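You operate a simulated robot arm through the tools that you are given. There is no shell and no other tool.

Carry out the task below with a simulated robot arm. There is one attempt and no reset: what you move stays moved.

JOB
Fill the tall blue cup to its upper line and the tall green cup to its upper line.
Fine: use the swing tap; open the tank valve first and close it at the end. Where these are worked on the way, their far stop is far enough and under half their travel is too little: tank valve.

Only the result counts: the job must be done as asked and must still hold three seconds after the hand-in. Knocking over, shifting, dropping, spilling or breaking anything else fails it.

ROBOT AND FRAMES
A 6-joint arm with a two-finger gripper, fixed in place. Base frame: the origin is on the floor under the middle of its stand, x ahead of it, y to its left, z up; the work surface is at about z = 860. Lengths are in mm, angles in degrees, forces in N, time in s.
With the tool pointing down near the work surface it reaches from about 140 to 680 mm from the base axis. Its first joint turns from -66.0 to 66.0 degrees. Payload 2.45 kg.
The TCP is the grasp point between the finger pads, 30 mm short of the fingertips. In the tool frame z runs along the fingers and y along their closing line. The gripper opens to 106 mm; its body begins 79 mm behind the TCP.
Orientation is told as [roll, pitch, yaw] about the base's x, y, z axes, in that order, counted from this pose: with the fingers straight down and closing along the base's y, the tool's x points along the base's -x, its y along +y and its z along -z.

CONTROLS
- The arm moves only by the tool nudge_tool. Its argument "deltas" is a list of rows, each a list of 7 numbers: the shift along the tool's x, y, z in mm, then the turn, a rotation vector about the tool's x, y, z in degrees, then the finger opening in mm, from 0 to 106. In form: [[dx, dy, dz, rx, ry, rz, grip], ...]. A call has 1 to 20 rows; each row shifts and turns the commanded pose from where the row before left it, along the tool's axes as they then stand. A row lasts 0.2 s, in which the tool goes at most 50 mm and 8.6 degrees; a call with a longer step from one row to the next is refused whole, and so is a gripper value outside its range. A pose out of reach is approached as far as the arm can. The call stops where the force on the tool passes 40 N (or 10 N more than at its start, if that is more) or the arm is blocked; 0.2 s more then pass. The fingers move at their own pace (about 153 mm/s each) and stop on an object; they squeeze with about 32 N. The grip force told is the motor's: it shows also when the fingers shut on nothing. Time passes only in rows, and 0.2 s behind the last, so rows that do not move let the fingers close. The reply holds the time, the measured pose of the TCP, the force on the tool along the base axes, the opening and the grip force, in the units named above and with some noise, with the torque about the TCP (base axes, N m) and any sound that the robot's microphone picked up, and new pictures: "show" is both (left out), scene, wrist or none.
- Cameras (640 x 400 px; columns grow to the right, rows downward): "scene" is fixed at [58.1, 410.7, 1408.5]; the picture's right is [-0.77, -0.64, 0.00], its down [-0.34, 0.41, -0.85] and it looks along [0.54, -0.65, -0.53] (base axes); focal length 268 px, centre (320, 200). "wrist" rides on the gripper at [76, -2, -106] in the tool frame; the picture's right is [0.02, 1.00, 0.00], its down [-0.78, 0.02, -0.62] and it looks along [-0.62, 0.01, 0.78] (tool axes); focal length 247 px, centre (320, 200). There is no depth. A picture from a camera that has moved, and an enlarged one, comes with that camera's place and axes in the base frame and with its lens.
- zoom(camera, box): a new picture of the part [left, top, right, bottom] of that camera's present view, enlarged. No time passes.
- close_job(): hands the job in; it is judged then, once.

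Nothing tells you positions but the pictures and the camera data. Unless the task says otherwise, let go and move clear before handing in.

The tools are called after "Request:" by a JSON object that holds its "api" and its "payload". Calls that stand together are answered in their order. nudge_tool: Moves the arm, as the interface text tells. Its arguments: {"type":"object","properties":{"deltas":{"type":"array"},"show":{"type":"string","enum":["both","scene","wrist","none"]}},"required":["deltas"]} The other tools are called the same way: zoom (camera, box) takes an enlarged picture of a part of a camera's view; close_job () hands the job in.

At the start:

```text
t: 0.0
tool_pos: [396.2, 29.0, 1261.9]
ee_rot: [0.2, -0.1, 0.0]
ft_force: [-0.2, -0.4, -0.3]
moment: [-0.02, -0.01, -0.03]
grip_width: 105.8
grasp_force: 0.1
```

scene: 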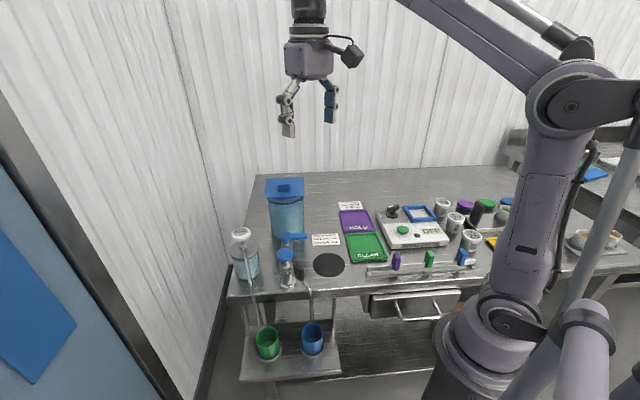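
wrist: 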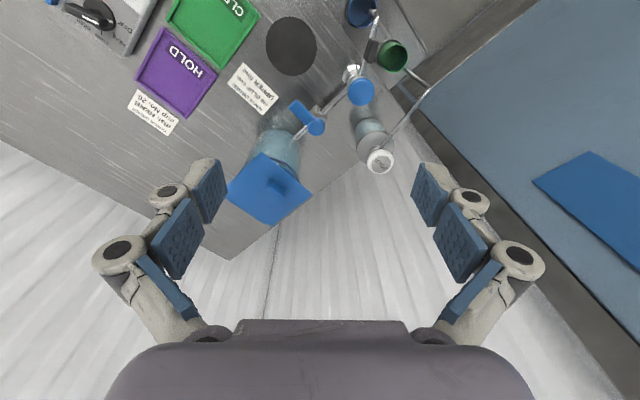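

I see a tank with a blue lid, a valve and a swing tap on the left side of the bench, and green and blue cups on a lower shelf. I'll zoom in for details first.

Request:
{"api": "zoom", "payload": {"camera": "scene", "box": [210, 160, 370, 280]}}

Request:
{"api": "zoom", "payload": {"camera": "scene", "box": [220, 270, 360, 390]}}

Request:
{"api": "zoom", "payload": {"camera": "wrist", "box": [220, 0, 460, 220]}}

Request:
{"api": "zoom", "payload": {"camera": "scene", "box": [330, 180, 530, 300]}}

```text
3.33 times, centred on (290, 220) of scene
camera zoom: at [58.1, 410.7, 1408.5], right [-0.77, -0.64, 0.0], down [-0.34, 0.41, -0.85], along [0.54, -0.65, -0.53], focal length 893 px, centre (420, 133)
```

zoom: 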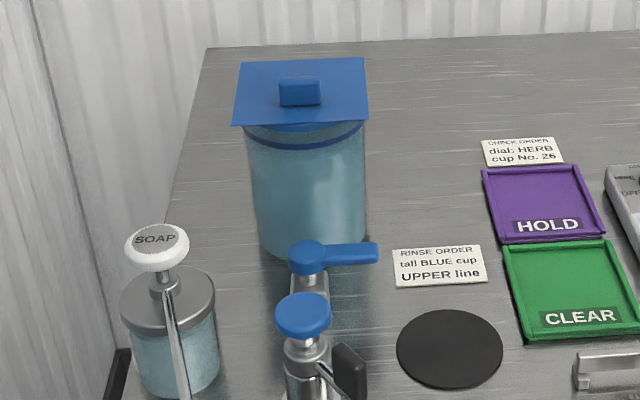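

```text
3.33 times, centred on (290, 330) of scene
camera zoom: at [58.1, 410.7, 1408.5], right [-0.77, -0.64, 0.0], down [-0.34, 0.41, -0.85], along [0.54, -0.65, -0.53], focal length 893 px, centre (420, -233)
```

zoom: 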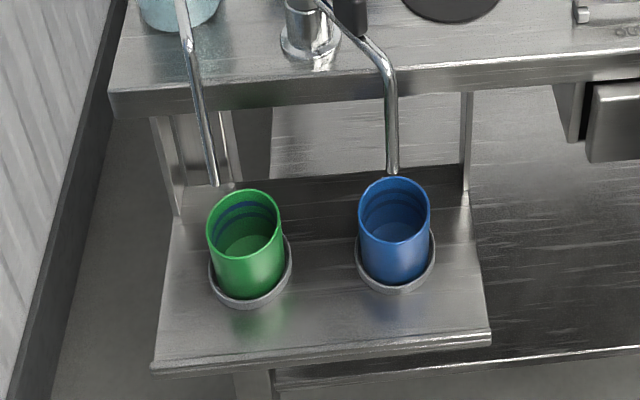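

```text
1.82 times, centred on (340, 110) of wrist
camera zoom: at [317.7, 27.4, 1368.8], right [-0.02, 1.0, 0.0], down [0.78, 0.02, 0.62], along [0.62, 0.01, -0.78], focal length 449 px, centre (284, 364)
```

zoom: 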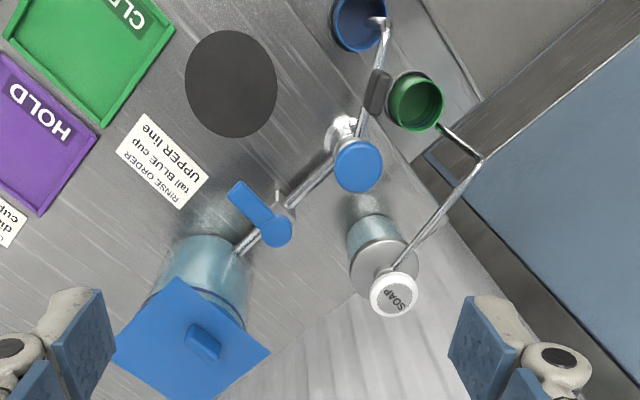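

```text
3.20 times, centred on (430, 240) of scene
camera zoom: at [58.1, 410.7, 1408.5], right [-0.77, -0.64, 0.0], down [-0.34, 0.41, -0.85], along [0.54, -0.65, -0.53], focal length 857 px, centre (-32, 72)
```

zoom: 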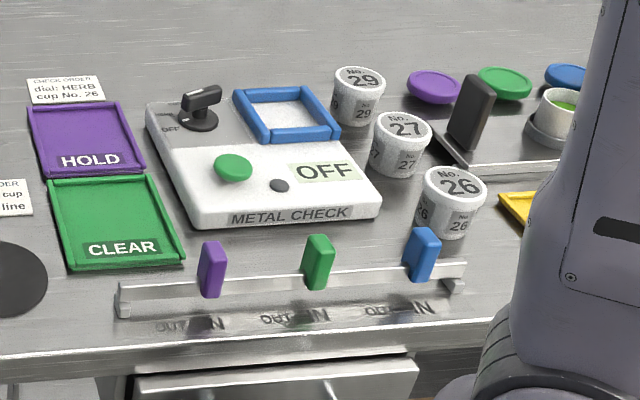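

The tap column with the blue cap stands near the bench edge, its spout pointing to the blue cup, and the tank valve lever sits between the tank and the tap. I'll zoom in closer on each part.

Request:
{"api": "zoom", "payload": {"camera": "scene", "box": [262, 225, 326, 265]}}

Request:
{"api": "zoom", "payload": {"camera": "scene", "box": [262, 255, 342, 305]}}

Request:
{"api": "zoom", "payload": {"camera": "scene", "box": [240, 315, 340, 375]}}

Request:
{"api": "zoom", "payload": {"camera": "wrist", "box": [320, 0, 448, 80]}}

Request:
{"api": "zoom", "payload": {"camera": "wrist", "box": [280, 60, 408, 140]}}

Request:
{"api": "zoom", "payload": {"camera": "scene", "box": [300, 195, 380, 245]}}

```text
10.00 times, centred on (294, 245) of scene
camera zoom: at [58.1, 410.7, 1408.5], right [-0.77, -0.64, 0.0], down [-0.34, 0.41, -0.85], along [0.54, -0.65, -0.53], focal length 2678 px, centre (580, -250)
```

zoom: 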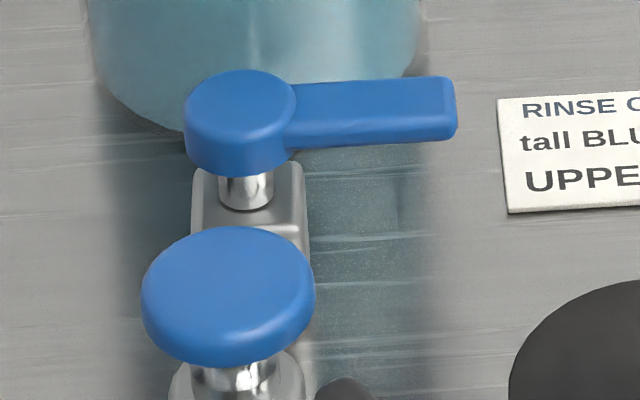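

```text
8.00 times, centred on (302, 280) of scene
camera zoom: at [58.1, 410.7, 1408.5], right [-0.77, -0.64, 0.0], down [-0.34, 0.41, -0.85], along [0.54, -0.65, -0.53], focal length 2143 px, centre (464, -440)
```

zoom: 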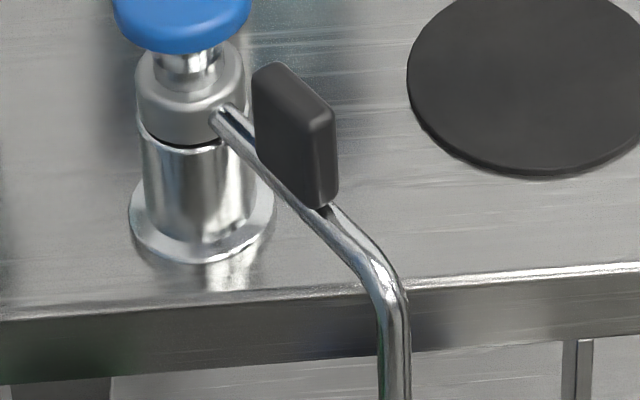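

```text
6.40 times, centred on (290, 345) of scene
camera zoom: at [58.1, 410.7, 1408.5], right [-0.77, -0.64, 0.0], down [-0.34, 0.41, -0.85], along [0.54, -0.65, -0.53], focal length 1714 px, centre (512, -728)
```

zoom: 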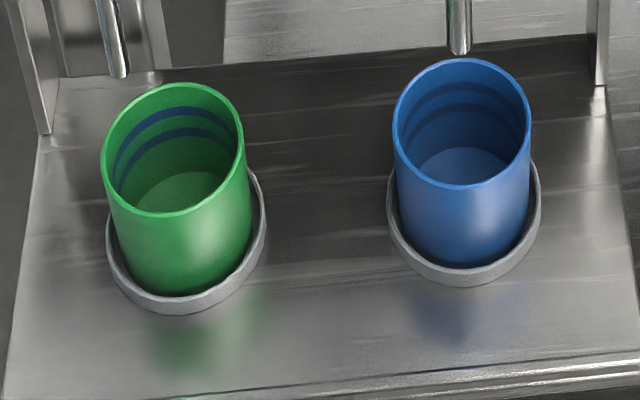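

```text
5.00 times, centred on (384, 40) of wrist
camera zoom: at [317.7, 27.4, 1368.8], right [-0.02, 1.0, 0.0], down [0.78, 0.02, 0.62], along [0.62, 0.01, -0.78], focal length 1235 px, centre (0, 1000)
```

zoom: 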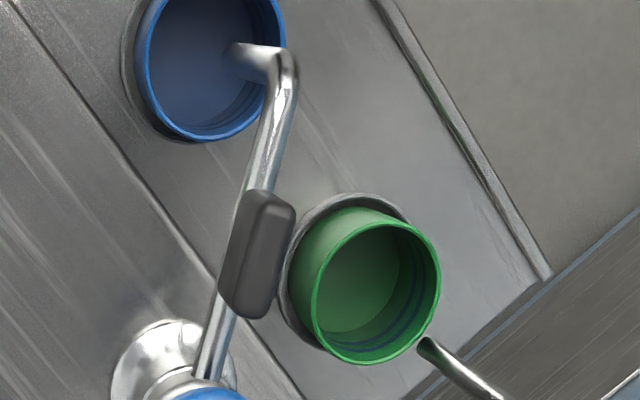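

```text
5.00 times, centred on (344, 100) of wrist
camera zoom: at [317.7, 27.4, 1368.8], right [-0.02, 1.0, 0.0], down [0.78, 0.02, 0.62], along [0.62, 0.01, -0.78], focal length 1235 px, centre (200, 700)
```

zoom: 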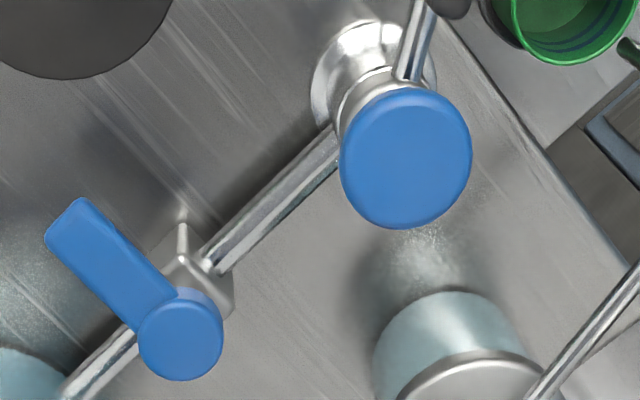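

```text
8.00 times, centred on (340, 220) of scene
camera zoom: at [58.1, 410.7, 1408.5], right [-0.77, -0.64, 0.0], down [-0.34, 0.41, -0.85], along [0.54, -0.65, -0.53], focal length 2143 px, centre (160, 40)
```

zoom: 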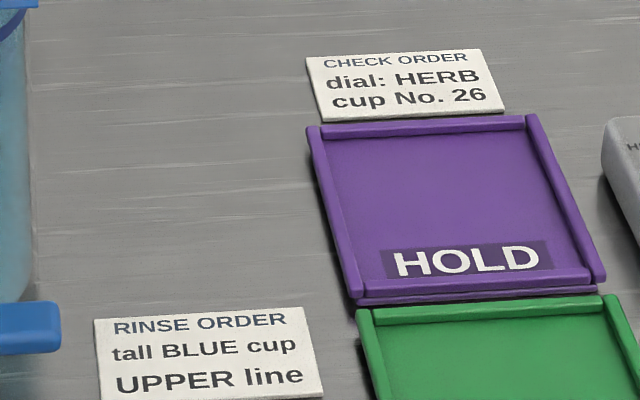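

By triangulating the two views I put the tap cap at about (426, 96, 957), the valve hub at about (498, 25, 930), and the lever tip at about (457, -17, 928). I'll check a few fine details before moving.

Request:
{"api": "zoom", "payload": {"camera": "wrist", "box": [280, 90, 344, 130]}}

Request:
{"api": "zoom", "payload": {"camera": "scene", "box": [250, 170, 330, 220]}}

Request:
{"api": "zoom", "payload": {"camera": "wrist", "box": [350, 10, 398, 40]}}

```text
10.00 times, centred on (312, 110) of wrist
camera zoom: at [317.7, 27.4, 1368.8], right [-0.02, 1.0, 0.0], down [0.78, 0.02, 0.62], along [0.62, 0.01, -0.78], focal length 2470 px, centre (400, 1100)
```

zoom: 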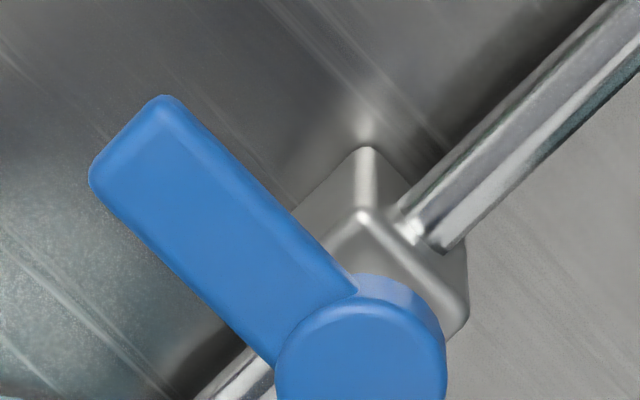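

```text
8.00 times, centred on (290, 195) of scene
camera zoom: at [58.1, 410.7, 1408.5], right [-0.77, -0.64, 0.0], down [-0.34, 0.41, -0.85], along [0.54, -0.65, -0.53], focal length 2143 px, centre (560, 240)
```

zoom: 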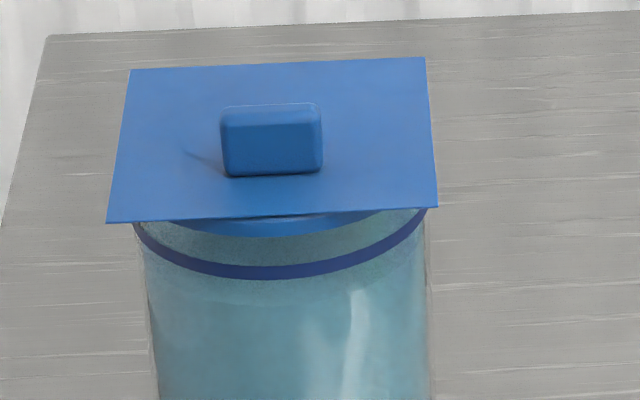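

```text
13.33 times, centred on (374, 25) of wrist
camera zoom: at [317.7, 27.4, 1368.8], right [-0.02, 1.0, 0.0], down [0.78, 0.02, 0.62], along [0.62, 0.01, -0.78], focal length 3293 px, centre (-400, 2533)
```

zoom: 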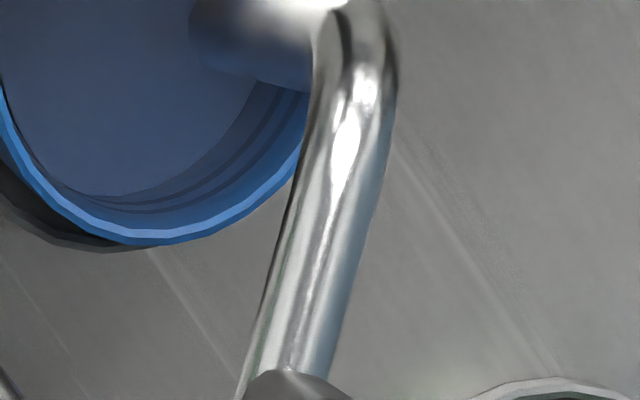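

No pin, just the valve body edge. The lever is crosswise to the pipe, so it must swing towards the tap. I'll look at the gripper's size in the scene view.

Request:
{"api": "zoom", "payload": {"camera": "scene", "box": [250, 20, 378, 150]}}

```text
3.08 times, centred on (314, 85) of scene
camera zoom: at [58.1, 410.7, 1408.5], right [-0.77, -0.64, 0.0], down [-0.34, 0.41, -0.85], along [0.54, -0.65, -0.53], focal length 824 px, centre (338, 554)
```

zoom: 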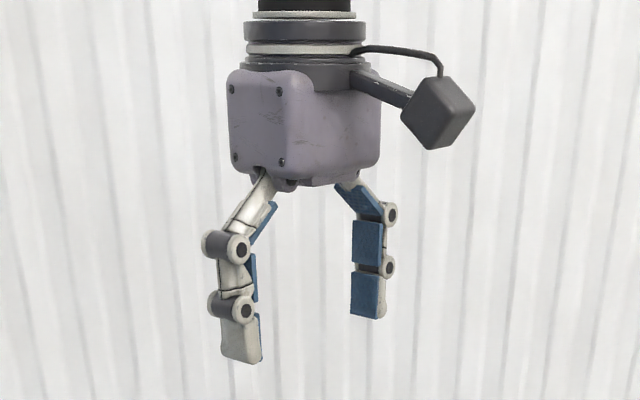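

The lever runs from the hub at about (498, 25) to its tip at about (457, -17), perpendicular to the pipe. I'll yaw the tool 45° so the fingers straddle it, then close partly and come down to a viewing height beside the tank lid.

Request:
{"api": "nudge_tool", "payload": {"deltas": [[0, 0, 0, 0, 0, -7.5, 34], [0, 0, 0, 0, 0, -7.5, 34], [0, 0, 0, 0, 0, -7.5, 34], [0, 0, 0, 0, 0, -7.5, 34], [0, 0, 0, 0, 0, -7.5, 34], [0, 0, 0, 0, 0, -7.5, 34], [-3.2, -12, 36.4, 0, 0, 0, 34], [-3.2, -12, 36.4, 0, 0, 0, 34], [-3.2, -12, 36.4, 0, 0, 0, 34], [-3.2, -12, 36.4, 0, 0, 0, 34], [-3.2, -12, 36.4, 0, 0, 0, 34]], "show": "both"}}

```text
t: 2.4
tool_pos: [452.9, -2.1, 1077.6]
ee_rot: [-0.1, -0.1, 45.0]
ft_force: [0.2, -0.5, 0.7]
moment: [0.02, 0.0, 0.02]
grip_width: 34.2
grasp_force: 0.2
camera wrist: at [397.5, -57.3, 1184.0], right [-0.72, 0.69, 0.0], down [0.54, 0.57, 0.62], along [0.43, 0.45, -0.78], focal length 247 px, centre (320, 200)
```

scene: 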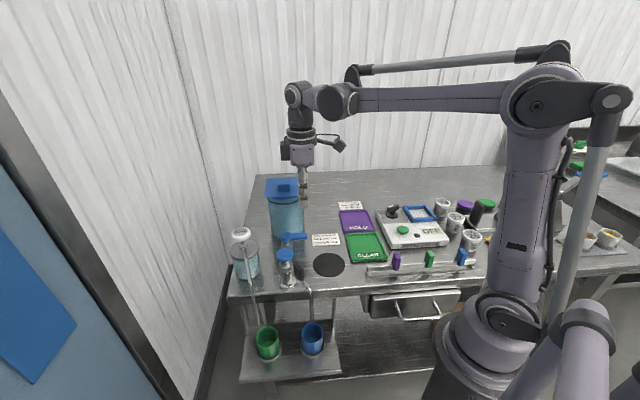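
wrist: 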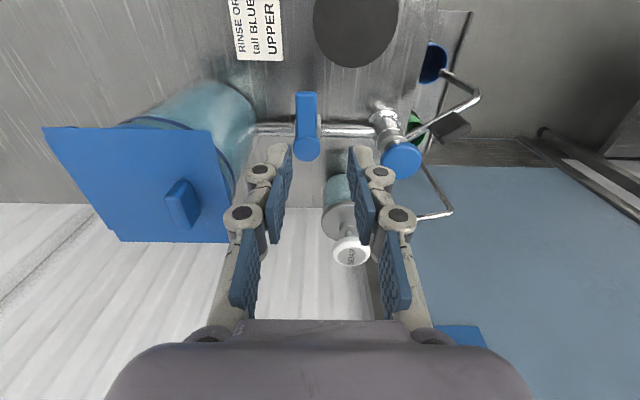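

The lever and pipe are clearly visible between the fingers now. I'll zoom in to refine their positions.

Request:
{"api": "zoom", "payload": {"camera": "wrist", "box": [256, 70, 448, 190]}}

Request:
{"api": "zoom", "payload": {"camera": "wrist", "box": [30, 100, 270, 250]}}

Request:
{"api": "zoom", "payload": {"camera": "scene", "box": [258, 150, 354, 210]}}

```text
3.33 times, centred on (352, 130) of wrist
camera zoom: at [397.5, -57.3, 1184.0], right [-0.72, 0.69, 0.0], down [0.54, 0.57, 0.62], along [0.43, 0.45, -0.78], focal length 823 px, centre (213, 433)
```

zoom: 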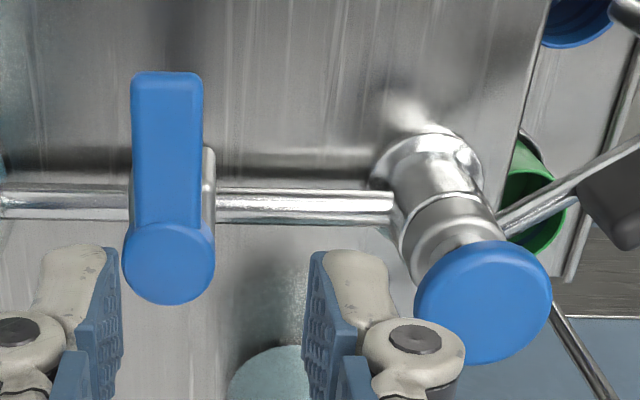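

```text
2.67 times, centred on (150, 175) of wrist
camera zoom: at [397.5, -57.3, 1184.0], right [-0.72, 0.69, 0.0], down [0.54, 0.57, 0.62], along [0.43, 0.45, -0.78], focal length 659 px, centre (773, 267)
```

zoom: 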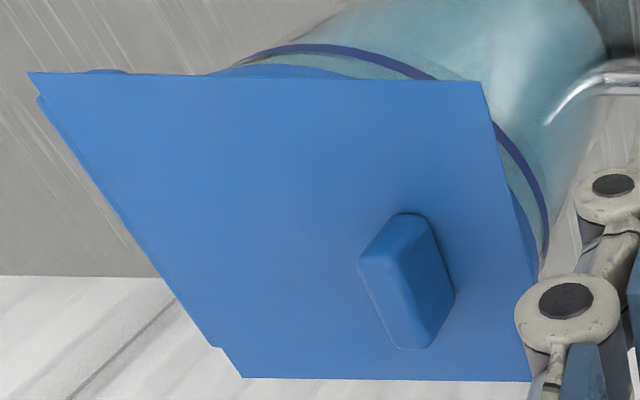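

```text
6.67 times, centred on (306, 180) of scene
camera zoom: at [58.1, 410.7, 1408.5], right [-0.77, -0.64, 0.0], down [-0.34, 0.41, -0.85], along [0.54, -0.65, -0.53], focal length 1786 px, centre (413, 333)
```

zoom: 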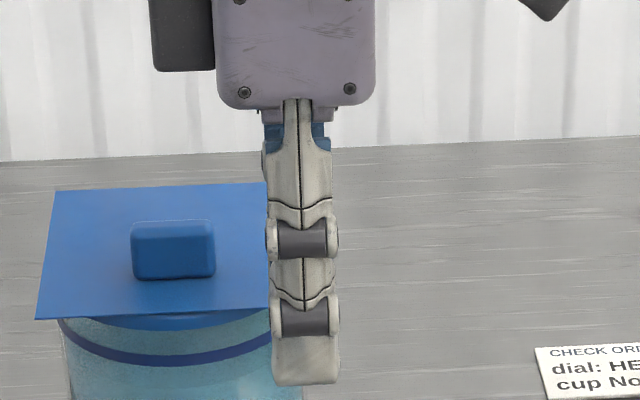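

The lever axis runs along n ≈ 334, so I need to shift 12 mm sideways. Then I'll come down to just above the lever and check that the fingers straddle it.

Request:
{"api": "nudge_tool", "payload": {"deltas": [[0, -12.4, 0, 0, 0, 0, 34], [0, 0, 28, 0, 0, 0, 34], [0, 0, 28, 0, 0, 0, 34], [0, 0, 28, 0, 0, 0, 34], [0, 0, 28, 0, 0, 0, 34]], "show": "both"}}

```text
t: 3.6
tool_pos: [458.0, -8.9, 967.5]
ee_rot: [0.0, -0.1, 45.0]
ft_force: [1.0, 0.4, 0.4]
moment: [0.02, 0.0, 0.02]
grip_width: 34.0
grasp_force: 0.0
camera wrist: at [404.2, -64.2, 1074.3], right [-0.72, 0.69, 0.0], down [0.54, 0.57, 0.62], along [0.43, 0.45, -0.78], focal length 247 px, centre (320, 200)
```

scene: 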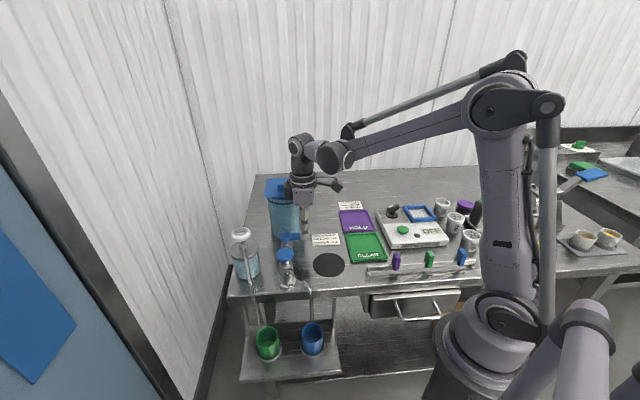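
wrist: 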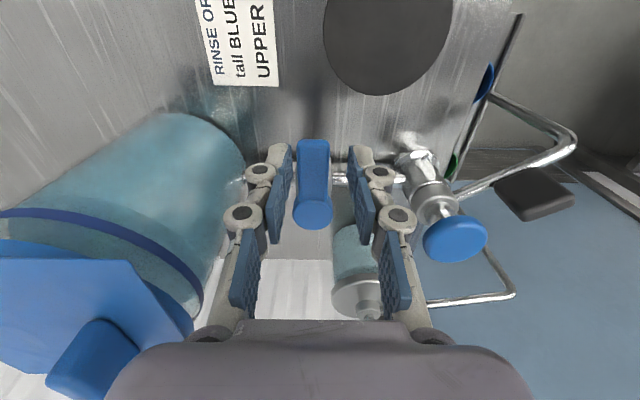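

The fingers are nearly centred on the lever, about 4 mm off. I'll correct that and go down so the fingertips straddle it.

Request:
{"api": "nudge_tool", "payload": {"deltas": [[0, -4, 0, 0, 0, 0, 34], [0, 0, 11, 0, 0, 0, 34], [0, 0, 11, 0, 0, 0, 34], [0, 0, 0, 0, 0, 0, 34]], "show": "both"}}

Request:
{"api": "zoom", "payload": {"camera": "scene", "box": [262, 200, 342, 250]}}

Request:
{"api": "zoom", "payload": {"camera": "wrist", "box": [240, 100, 400, 200]}}

```text
t: 4.6
tool_pos: [462.9, -12.6, 947.0]
ee_rot: [0.0, -0.1, 45.0]
ft_force: [-0.4, 0.5, -0.8]
moment: [-0.02, -0.03, 0.01]
grip_width: 34.2
grasp_force: 0.1
camera wrist: at [407.5, -67.9, 1052.8], right [-0.72, 0.69, 0.0], down [0.54, 0.56, 0.62], along [0.43, 0.45, -0.78], focal length 247 px, centre (320, 200)
```

scene: 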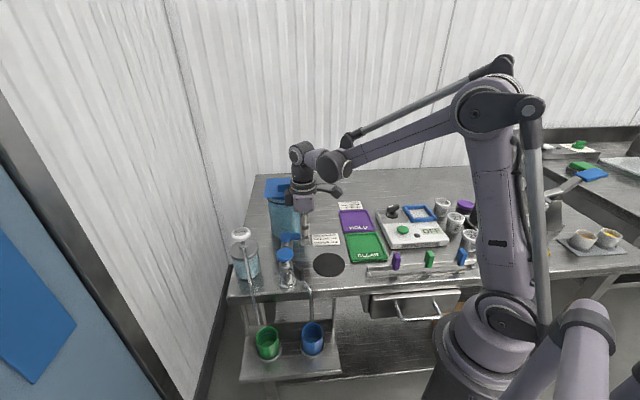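
wrist: 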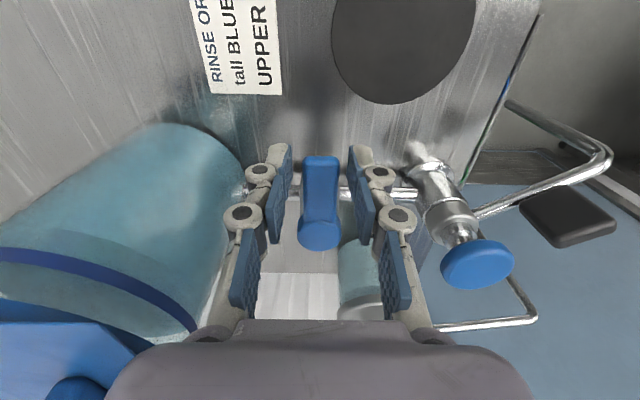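

```text
8.00 times, centred on (302, 225) of scene
camera zoom: at [58.1, 410.7, 1408.5], right [-0.77, -0.64, 0.0], down [-0.34, 0.41, -0.85], along [0.54, -0.65, -0.53], focal length 2143 px, centre (464, 0)
```

zoom: 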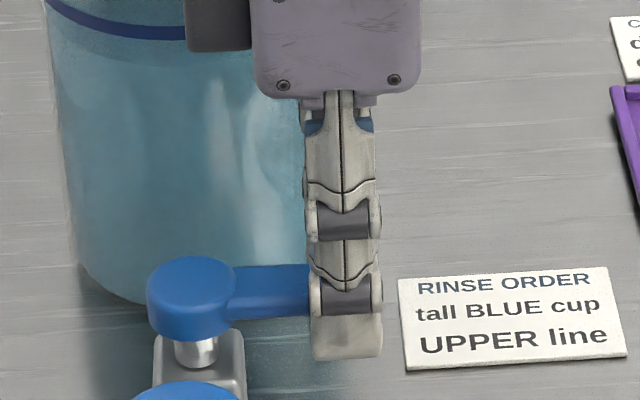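

```text
4.00 times, centred on (320, 150) of wrist
camera zoom: at [407.5, -67.9, 1052.8], right [-0.72, 0.69, 0.0], down [0.54, 0.56, 0.62], along [0.43, 0.45, -0.78], focal length 988 px, centre (320, 400)
```

zoom: 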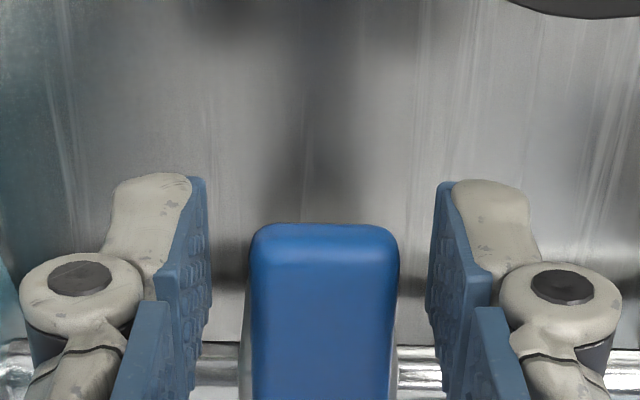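

The fingers straddle the lever properly. I'll narrow them to a loose hold and start sweeping the lever about its hub towards the tap, watching the force.

Request:
{"api": "nudge_tool", "payload": {"deltas": [[0, 0, 0, 0, 0, 0, 26], [-0.4, 6.66, 0, 0, 0, 7.5, 26], [-0.4, 6.66, 0, 0, 0, 7.5, 26], [-0.4, 6.66, 0, 0, 0, 7.5, 26], [-0.4, 6.66, 0, 0, 0, 7.5, 26]], "show": "both"}}

```text
t: 5.8
tool_pos: [447.9, 10.0, 945.8]
ee_rot: [0.2, -0.1, 14.9]
ft_force: [0.6, -2.3, 0.4]
moment: [-0.06, 0.0, 0.01]
grip_width: 27.1
grasp_force: 0.7
camera wrist: at [373.3, -11.4, 1052.4], right [-0.28, 0.96, 0.0], down [0.75, 0.22, 0.62], along [0.6, 0.17, -0.78], focal length 247 px, centre (320, 200)
```

scene: 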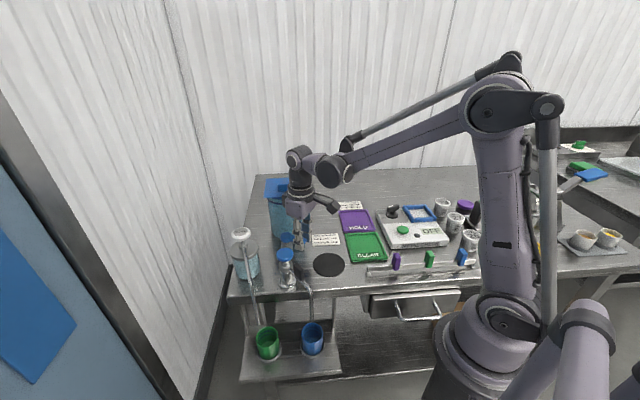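
wrist: 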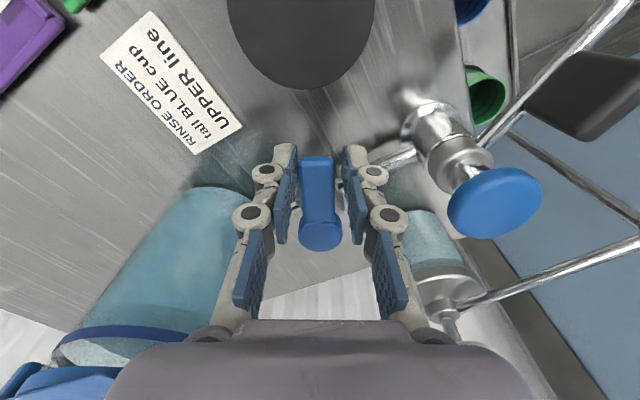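

The lever is turning with the tool at low force. I'll continue the sweep to 90°.

Request:
{"api": "nudge_tool", "payload": {"deltas": [[-0.4, 6.66, 0, 0, 0, 7.5, 26], [-0.4, 6.66, 0, 0, 0, 7.5, 26], [-0.4, 6.66, 0, 0, 0, 7.5, 26], [-0.4, 6.66, 0, 0, 0, 7.5, 26], [-0.4, 6.66, 0, 0, 0, 7.5, 26], [-0.4, 6.66, 0, 0, 0, 7.5, 26], [-0.4, 6.66, 0, 0, 0, 7.5, 26]], "show": "both"}}

```text
t: 7.4
tool_pos: [457.4, 52.8, 948.0]
ee_rot: [0.0, 0.0, -37.6]
ft_force: [-0.6, -1.3, -0.9]
moment: [-0.02, 0.01, 0.06]
grip_width: 27.5
grasp_force: 1.2
camera wrist: at [394.7, 99.0, 1054.0], right [0.59, 0.81, 0.0], down [0.63, -0.47, 0.62], along [0.5, -0.37, -0.78], focal length 247 px, centre (320, 200)
```

scene: 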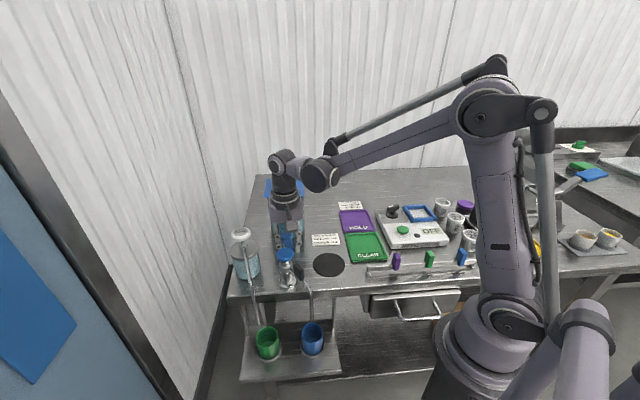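
wrist: 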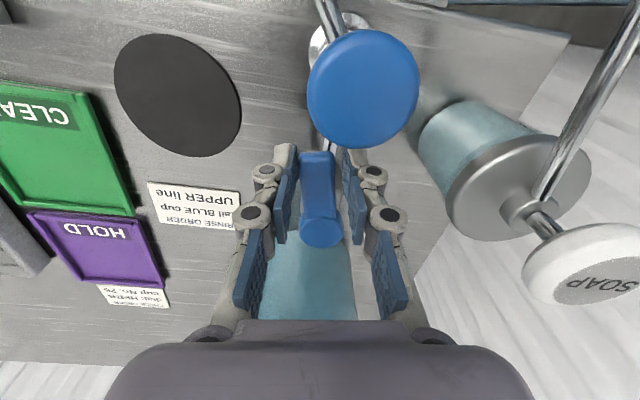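

The lever is nearly parallel to the pipe and the soap bottle is clear. I'll push on gently to find the stop.

Request:
{"api": "nudge_tool", "payload": {"deltas": [[-0.4, 6.66, 0, 0, 0, 7.5, 26], [-0.2, 3.5, 0, 0, 0, 4, 26], [0, 2.7, 0, 0, 0, 3, 26], [0, 0, 0, 0, 0, 0, 26]], "show": "both"}}

Request:
{"api": "zoom", "payload": {"camera": "wrist", "box": [240, 20, 440, 260]}}

```text
t: 8.4
tool_pos: [465.2, 63.3, 947.5]
ee_rot: [0.1, 0.0, -52.1]
ft_force: [-4.6, -7.9, -0.2]
moment: [-0.24, 0.09, 0.1]
grip_width: 31.2
grasp_force: 4.2
camera wrist: at [416.1, 122.2, 1053.4], right [0.78, 0.63, 0.0], down [0.49, -0.61, 0.62], along [0.39, -0.48, -0.78], focal length 247 px, centre (320, 200)
```

scene: 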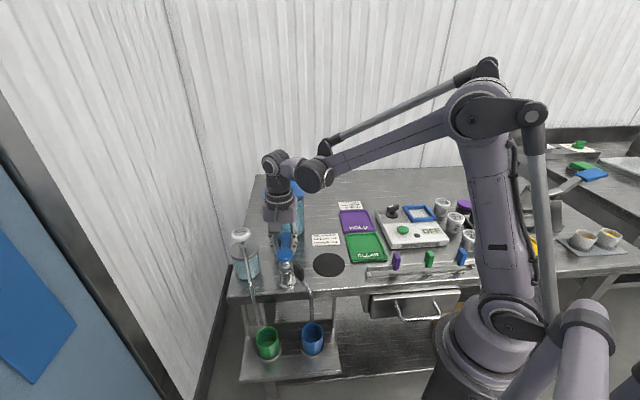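
wrist: 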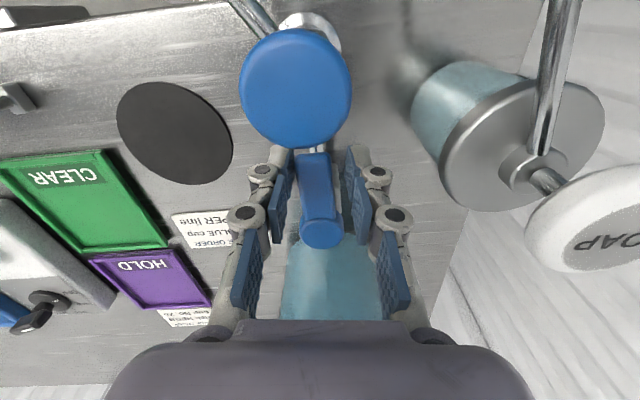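

```text
1.67 times, centred on (340, 140) of wrist
camera zoom: at [416.1, 122.2, 1053.4], right [0.78, 0.63, 0.0], down [0.49, -0.61, 0.62], along [0.39, -0.48, -0.78], focal length 412 px, centre (287, 300)
```

zoom: 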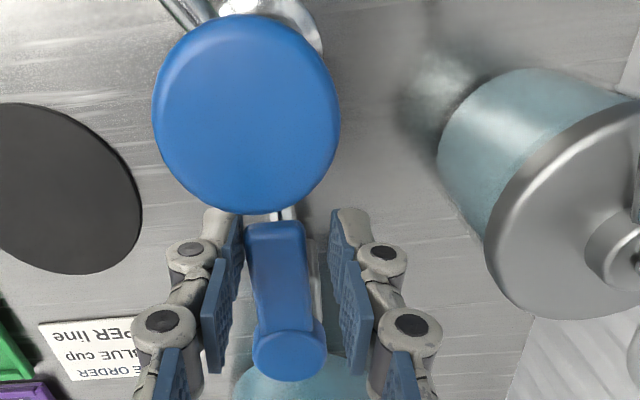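

The lever hit its stop at about 90°, with force rising to roughly 9 N, so the tank valve is fully open. I'll back off, lift clear, and close the fingers.

Request:
{"api": "nudge_tool", "payload": {"deltas": [[0, -4, 0, 0, 0, -6, 36], [0, 0, -20, 0, 0, 0, 36], [0, 0, -40, 0, 0, 0, 36], [0, 0, -50, 0, 0, 0, 20], [0, 0, 0, 0, 0, 0, 0], [0, 0, 0, 0, 0, 0, 0]], "show": "both"}}

Request:
{"api": "zoom", "payload": {"camera": "wrist", "box": [220, 0, 420, 250]}}

Request:
{"api": "zoom", "payload": {"camera": "scene", "box": [240, 200, 336, 260]}}

```text
t: 9.8
tool_pos: [461.8, 61.4, 1055.9]
ee_rot: [0.1, 0.0, -45.9]
ft_force: [-0.3, 0.7, 0.1]
moment: [0.02, 0.02, 0.0]
grip_width: 0.0
grasp_force: 28.2
camera wrist: at [406.0, 115.1, 1162.6], right [0.7, 0.71, 0.0], down [0.56, -0.55, 0.62], along [0.44, -0.44, -0.78], focal length 247 px, centre (320, 200)
```

scene: 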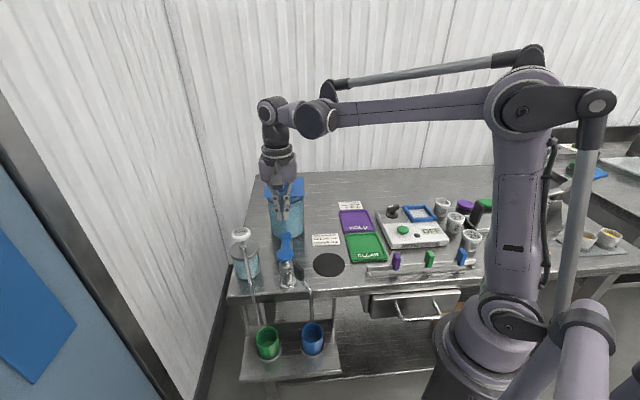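
wrist: 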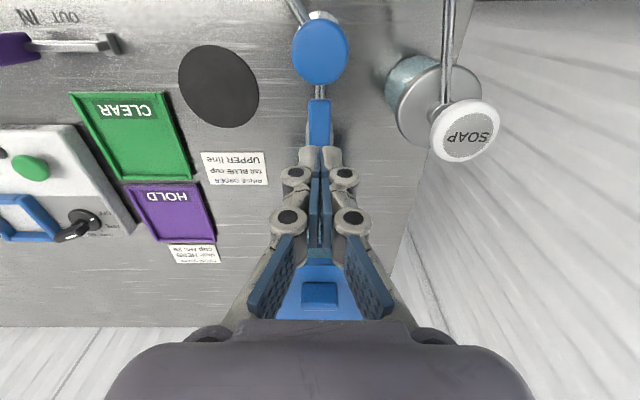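

```text
1.60 times, centred on (320, 125) of wrist
camera zoom: at [406.0, 115.1, 1162.6], right [0.7, 0.71, 0.0], down [0.56, -0.55, 0.62], along [0.44, -0.44, -0.78], focal length 395 px, centre (320, 320)
```

zoom: 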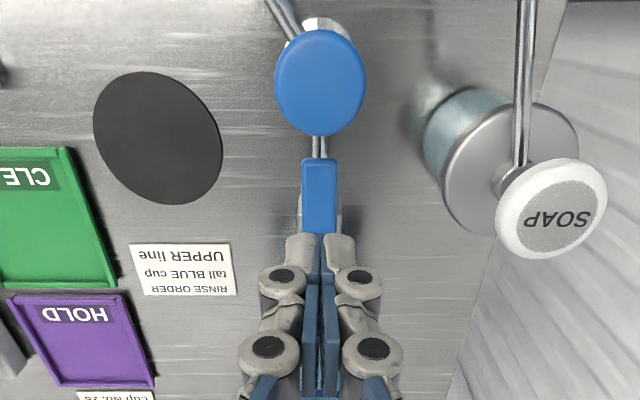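

```text
6.67 times, centred on (288, 230) of scene
camera zoom: at [58.1, 410.7, 1408.5], right [-0.77, -0.64, 0.0], down [-0.34, 0.41, -0.85], along [0.54, -0.65, -0.53], focal length 1786 px, centre (533, 0)
```

zoom: 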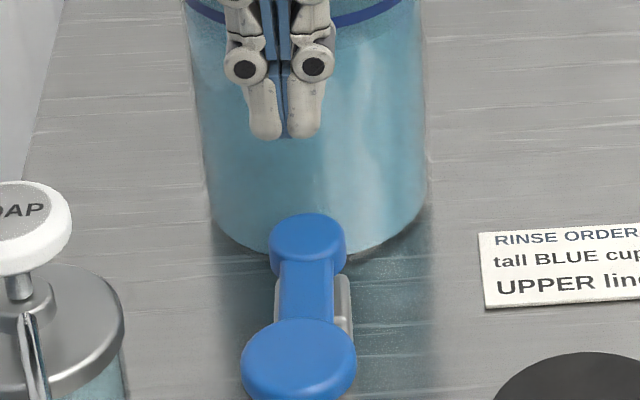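

The valve is open and in line with the pipe. Next I'll place the closed fingertips just above the tap cap at (425.5, 96), top at about 957.

Request:
{"api": "nudge_tool", "payload": {"deltas": [[25, -1, 28, 0, 0, 0, 0], [25, -1, 28, 0, 0, 0, 0], [0, 0, 5, 0, 0, 0, 0]], "show": "both"}}

Request:
{"api": "zoom", "payload": {"camera": "scene", "box": [250, 220, 330, 270]}}

Request:
{"api": "zoom", "payload": {"camera": "scene", "box": [240, 310, 340, 372]}}

Request:
{"api": "zoom", "payload": {"camera": "wrist", "box": [220, 60, 420, 260]}}

```text
t: 10.6
tool_pos: [427.9, 95.4, 994.2]
ee_rot: [0.2, -0.1, -46.0]
ft_force: [-0.7, -0.1, 0.5]
moment: [0.0, -0.01, 0.03]
grip_width: 0.0
grasp_force: 28.5
camera wrist: at [372.2, 149.4, 1101.8], right [0.7, 0.71, 0.0], down [0.56, -0.55, 0.62], along [0.44, -0.44, -0.78], focal length 247 px, centre (320, 200)
```

scene: 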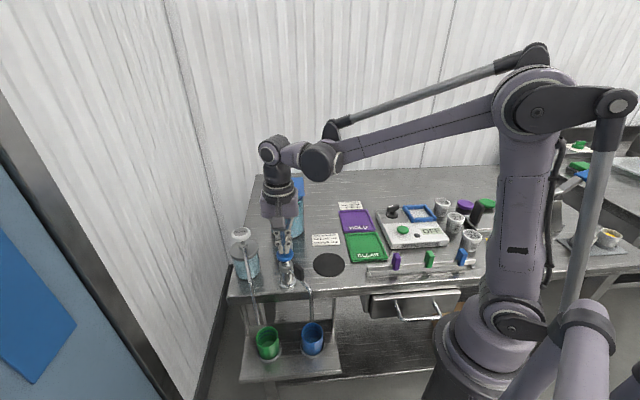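
wrist: 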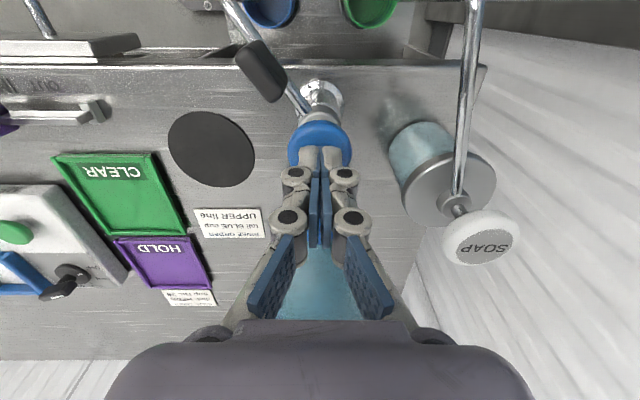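

```text
8.00 times, centred on (290, 245) of scene
camera zoom: at [58.0, 410.7, 1408.5], right [-0.77, -0.64, 0.0], down [-0.34, 0.41, -0.85], along [0.54, -0.65, -0.53], focal length 2143 px, centre (560, -160)
```

zoom: 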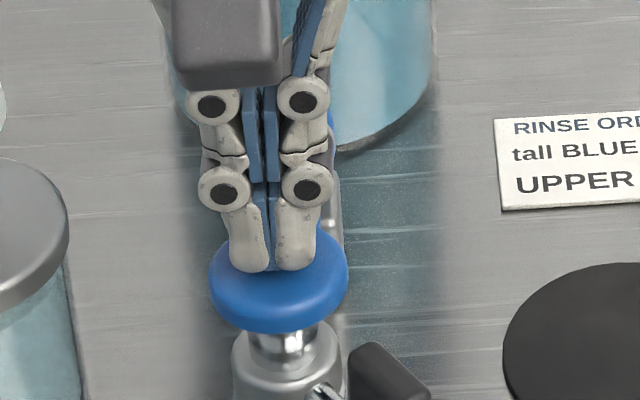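

```text
6.40 times, centred on (290, 341) of scene
camera zoom: at [58.0, 410.7, 1408.5], right [-0.77, -0.64, 0.0], down [-0.34, 0.41, -0.85], along [0.54, -0.65, -0.53], focal length 1714 px, centre (512, -702)
```

zoom: 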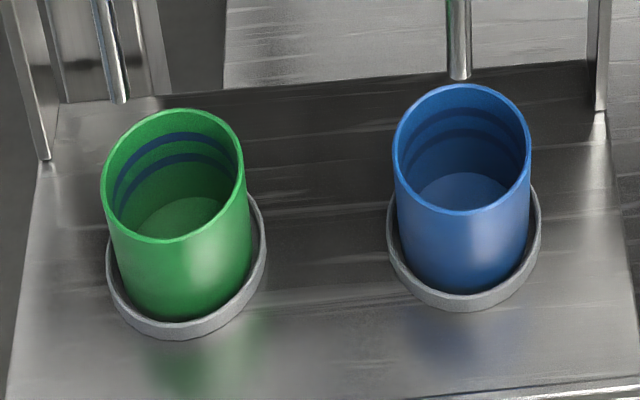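

```text
2.00 times, centred on (320, 160) of wrist
camera zoom: at [372.2, 149.4, 1101.8], right [0.7, 0.71, 0.0], down [0.56, -0.55, 0.62], along [0.44, -0.44, -0.78], focal length 494 px, centre (320, 280)
```

zoom: 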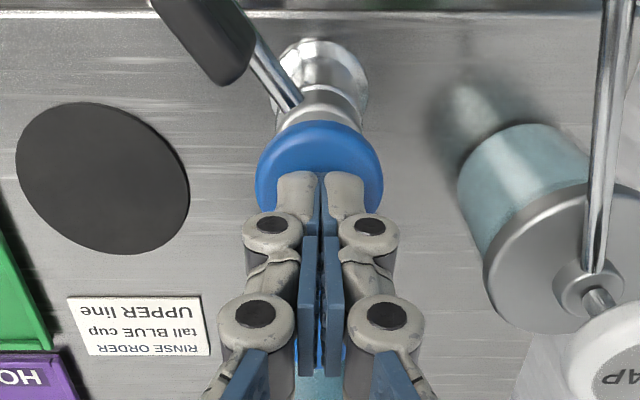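

The fingertips hang just above the cap. I'll lower them in small steps and watch the force for contact.

Request:
{"api": "nudge_tool", "payload": {"deltas": [[0, 0, 3, 0, 0, 0, 0], [0, 0, 3, 0, 0, 0, 0]], "show": "none"}}

Request:
{"api": "zoom", "payload": {"camera": "scene", "box": [250, 220, 330, 270]}}

```text
t: 11.2
tool_pos: [427.3, 94.3, 991.0]
ee_rot: [0.1, 0.0, -46.1]
ft_force: [0.7, -0.2, 0.7]
moment: [0.02, -0.02, -0.02]
grip_width: 0.2
grasp_force: 28.5
```

```text
8.00 times, centred on (290, 245) of scene
camera zoom: at [58.1, 410.7, 1408.5], right [-0.77, -0.64, 0.0], down [-0.34, 0.41, -0.85], along [0.54, -0.65, -0.53], focal length 2143 px, centre (560, -160)
```

zoom: 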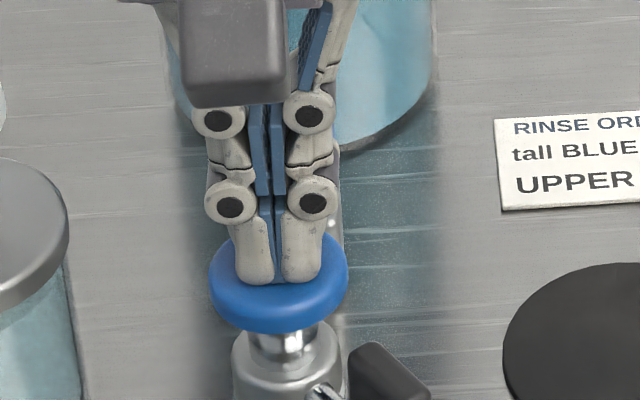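

No contact yet, so I'll go down another few millimetres.

Request:
{"api": "nudge_tool", "payload": {"deltas": [[0, 0, 2, 0, 0, 0, 0], [0, 0, 2, 0, 0, 0, 0]], "show": "none"}}

Request:
{"api": "zoom", "payload": {"camera": "scene", "box": [250, 220, 330, 270]}}

```text
t: 11.8
tool_pos: [426.5, 93.0, 984.9]
ee_rot: [0.1, 0.0, -46.0]
ft_force: [0.1, -2.5, 2.1]
moment: [-0.05, 0.0, -0.02]
grip_width: 5.8
grasp_force: 28.3
```

```text
8.00 times, centred on (290, 245) of scene
camera zoom: at [58.0, 410.6, 1408.5], right [-0.77, -0.64, 0.0], down [-0.34, 0.41, -0.85], along [0.54, -0.65, -0.53], focal length 2143 px, centre (560, -160)
```

zoom: 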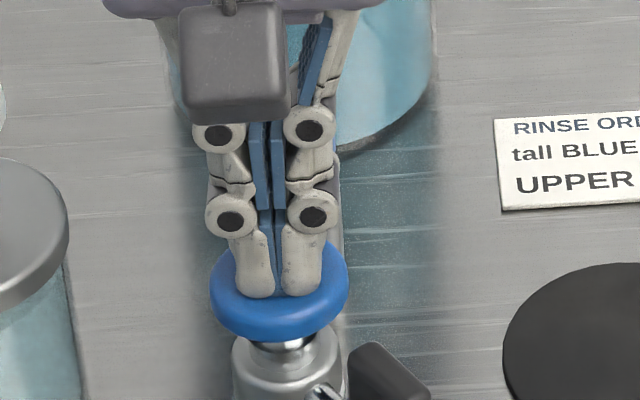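

The cap has started to go down. I'll check whether water is flowing.

Request:
{"api": "zoom", "payload": {"camera": "scene", "box": [240, 300, 340, 362]}}

Request:
{"api": "zoom", "payload": {"camera": "scene", "box": [290, 300, 338, 360]}}

```text
6.40 times, centred on (290, 331) of scene
camera zoom: at [58.0, 410.6, 1408.5], right [-0.77, -0.64, 0.0], down [-0.34, 0.41, -0.85], along [0.54, -0.65, -0.53], focal length 1714 px, centre (512, -638)
```

zoom: 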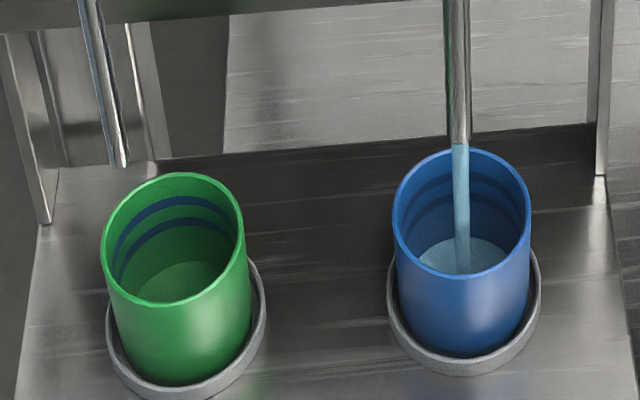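

```text
6.67 times, centred on (314, 330) of scene
camera zoom: at [58.0, 410.6, 1408.5], right [-0.77, -0.64, 0.0], down [-0.34, 0.41, -0.85], along [0.54, -0.65, -0.53], focal length 1786 px, centre (360, -667)
```

zoom: 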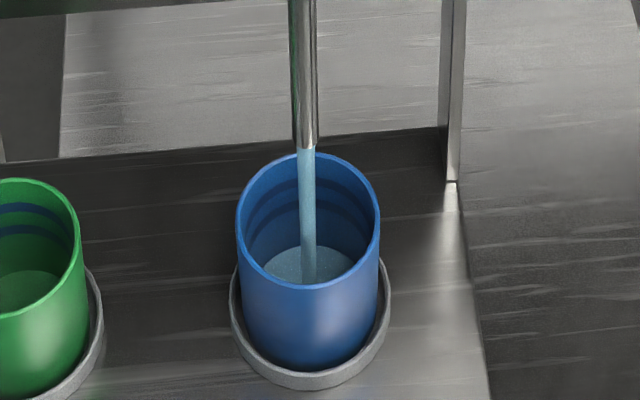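

Water is flowing into the blue cup. I'll hold briefly and watch the level rise.

Request:
{"api": "nudge_tool", "payload": {"deltas": [[0, 0, 0, 0, 0, 0, 0]], "show": "none"}}

Request:
{"api": "zoom", "payload": {"camera": "scene", "box": [290, 310, 338, 340]}}

```text
t: 12.2
tool_pos: [426.5, 96.4, 985.0]
ee_rot: [0.1, 0.0, -46.0]
ft_force: [0.0, -0.9, 2.7]
moment: [0.02, -0.01, 0.01]
grip_width: 5.9
grasp_force: 28.4
```

```text
13.33 times, centred on (314, 325) of scene
camera zoom: at [58.0, 410.7, 1408.5], right [-0.77, -0.64, 0.0], down [-0.34, 0.41, -0.85], along [0.54, -0.65, -0.53], focal length 3571 px, centre (400, -1467)
```

zoom: 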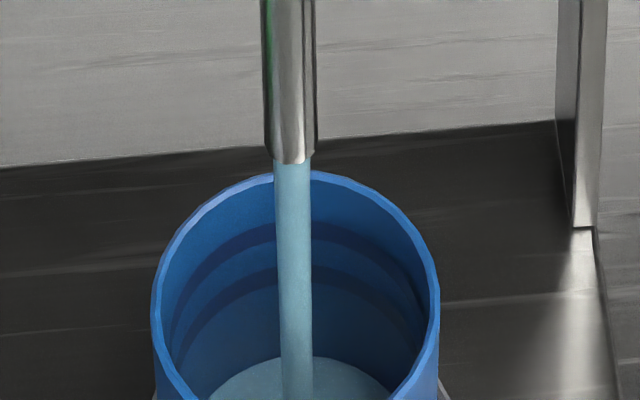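

The level is rising slowly. I'll hold for about a second and measure again.

Request:
{"api": "nudge_tool", "payload": {"deltas": [[0, 0, 0, 0, 0, 0, 0], [0, 0, 0, 0, 0, 0, 0], [0, 0, 0, 0, 0, 0, 0]], "show": "none"}}

Request:
{"api": "zoom", "payload": {"camera": "scene", "box": [290, 316, 338, 346]}}

```text
t: 13.0
tool_pos: [426.7, 94.9, 985.2]
ee_rot: [0.1, 0.0, -46.0]
ft_force: [0.0, -0.3, 2.2]
moment: [-0.01, 0.0, 0.0]
grip_width: 6.0
grasp_force: 28.2
```

```text
13.33 times, centred on (314, 331) of scene
camera zoom: at [58.0, 410.7, 1408.5], right [-0.77, -0.64, 0.0], down [-0.34, 0.41, -0.85], along [0.54, -0.65, -0.53], focal length 3571 px, centre (400, -1547)
```

zoom: 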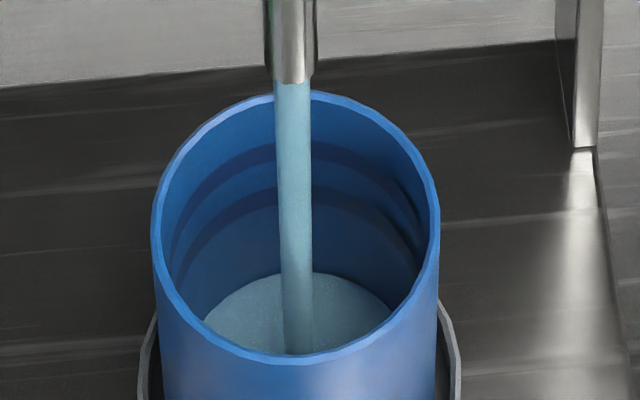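

The level is still near the bottom. I'll hold about 2 s more to measure the rate.

Request:
{"api": "nudge_tool", "payload": {"deltas": [[0, 0, 0, 0, 0, 0, 0], [0, 0, 0, 0, 0, 0, 0], [0, 0, 0, 0, 0, 0, 0], [0, 0, 0, 0, 0, 0, 0], [0, 0, 0, 0, 0, 0, 0], [0, 0, 0, 0, 0, 0, 0], [0, 0, 0, 0, 0, 0, 0], [0, 0, 0, 0, 0, 0, 0], [0, 0, 0, 0, 0, 0, 0]], "show": "none"}}

Request:
{"api": "zoom", "payload": {"camera": "scene", "box": [290, 316, 338, 346]}}

```text
t: 15.0
tool_pos: [427.2, 95.4, 985.4]
ee_rot: [0.1, -0.1, -46.1]
ft_force: [0.3, 0.8, 2.3]
moment: [0.0, 0.05, 0.02]
grip_width: 6.1
grasp_force: 28.4
```

```text
13.33 times, centred on (314, 331) of scene
camera zoom: at [58.0, 410.7, 1408.5], right [-0.77, -0.64, 0.0], down [-0.34, 0.41, -0.85], along [0.54, -0.65, -0.53], focal length 3571 px, centre (400, -1547)
```

zoom: 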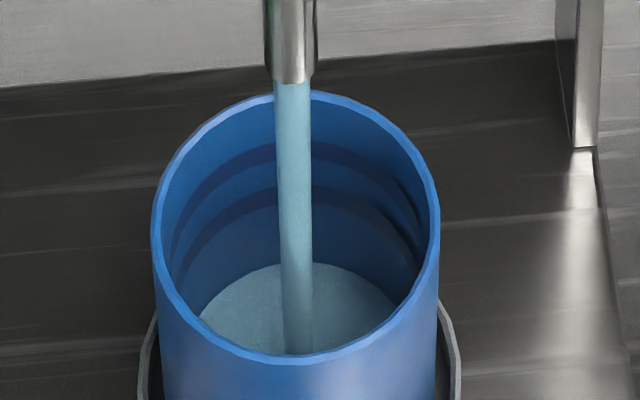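

The rate is about 5 px/s in this view and the upper line is about 108 px above, so roughly 20 s remain. I'll hold for longer stretches.

Request:
{"api": "nudge_tool", "payload": {"deltas": [[0, 0, 0, 0, 0, 0, 0], [0, 0, 0, 0, 0, 0, 0], [0, 0, 0, 0, 0, 0, 0], [0, 0, 0, 0, 0, 0, 0], [0, 0, 0, 0, 0, 0, 0], [0, 0, 0, 0, 0, 0, 0], [0, 0, 0, 0, 0, 0, 0], [0, 0, 0, 0, 0, 0, 0], [0, 0, 0, 0, 0, 0, 0], [0, 0, 0, 0, 0, 0, 0], [0, 0, 0, 0, 0, 0, 0], [0, 0, 0, 0, 0, 0, 0], [0, 0, 0, 0, 0, 0, 0], [0, 0, 0, 0, 0, 0, 0], [0, 0, 0, 0, 0, 0, 0], [0, 0, 0, 0, 0, 0, 0], [0, 0, 0, 0, 0, 0, 0], [0, 0, 0, 0, 0, 0, 0], [0, 0, 0, 0, 0, 0, 0], [0, 0, 0, 0, 0, 0, 0]], "show": "none"}}

Request:
{"api": "zoom", "payload": {"camera": "scene", "box": [290, 316, 338, 346]}}

```text
t: 19.2
tool_pos: [427.6, 95.9, 985.8]
ee_rot: [0.1, 0.0, -46.1]
ft_force: [0.2, 0.6, 1.7]
moment: [-0.01, 0.01, -0.01]
grip_width: 6.0
grasp_force: 28.1
```

```text
13.33 times, centred on (314, 331) of scene
camera zoom: at [58.0, 410.7, 1408.5], right [-0.77, -0.64, 0.0], down [-0.34, 0.41, -0.85], along [0.54, -0.65, -0.53], focal length 3571 px, centre (400, -1547)
```

zoom: 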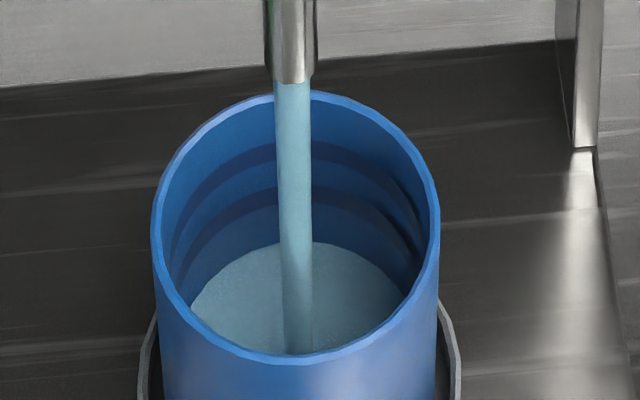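

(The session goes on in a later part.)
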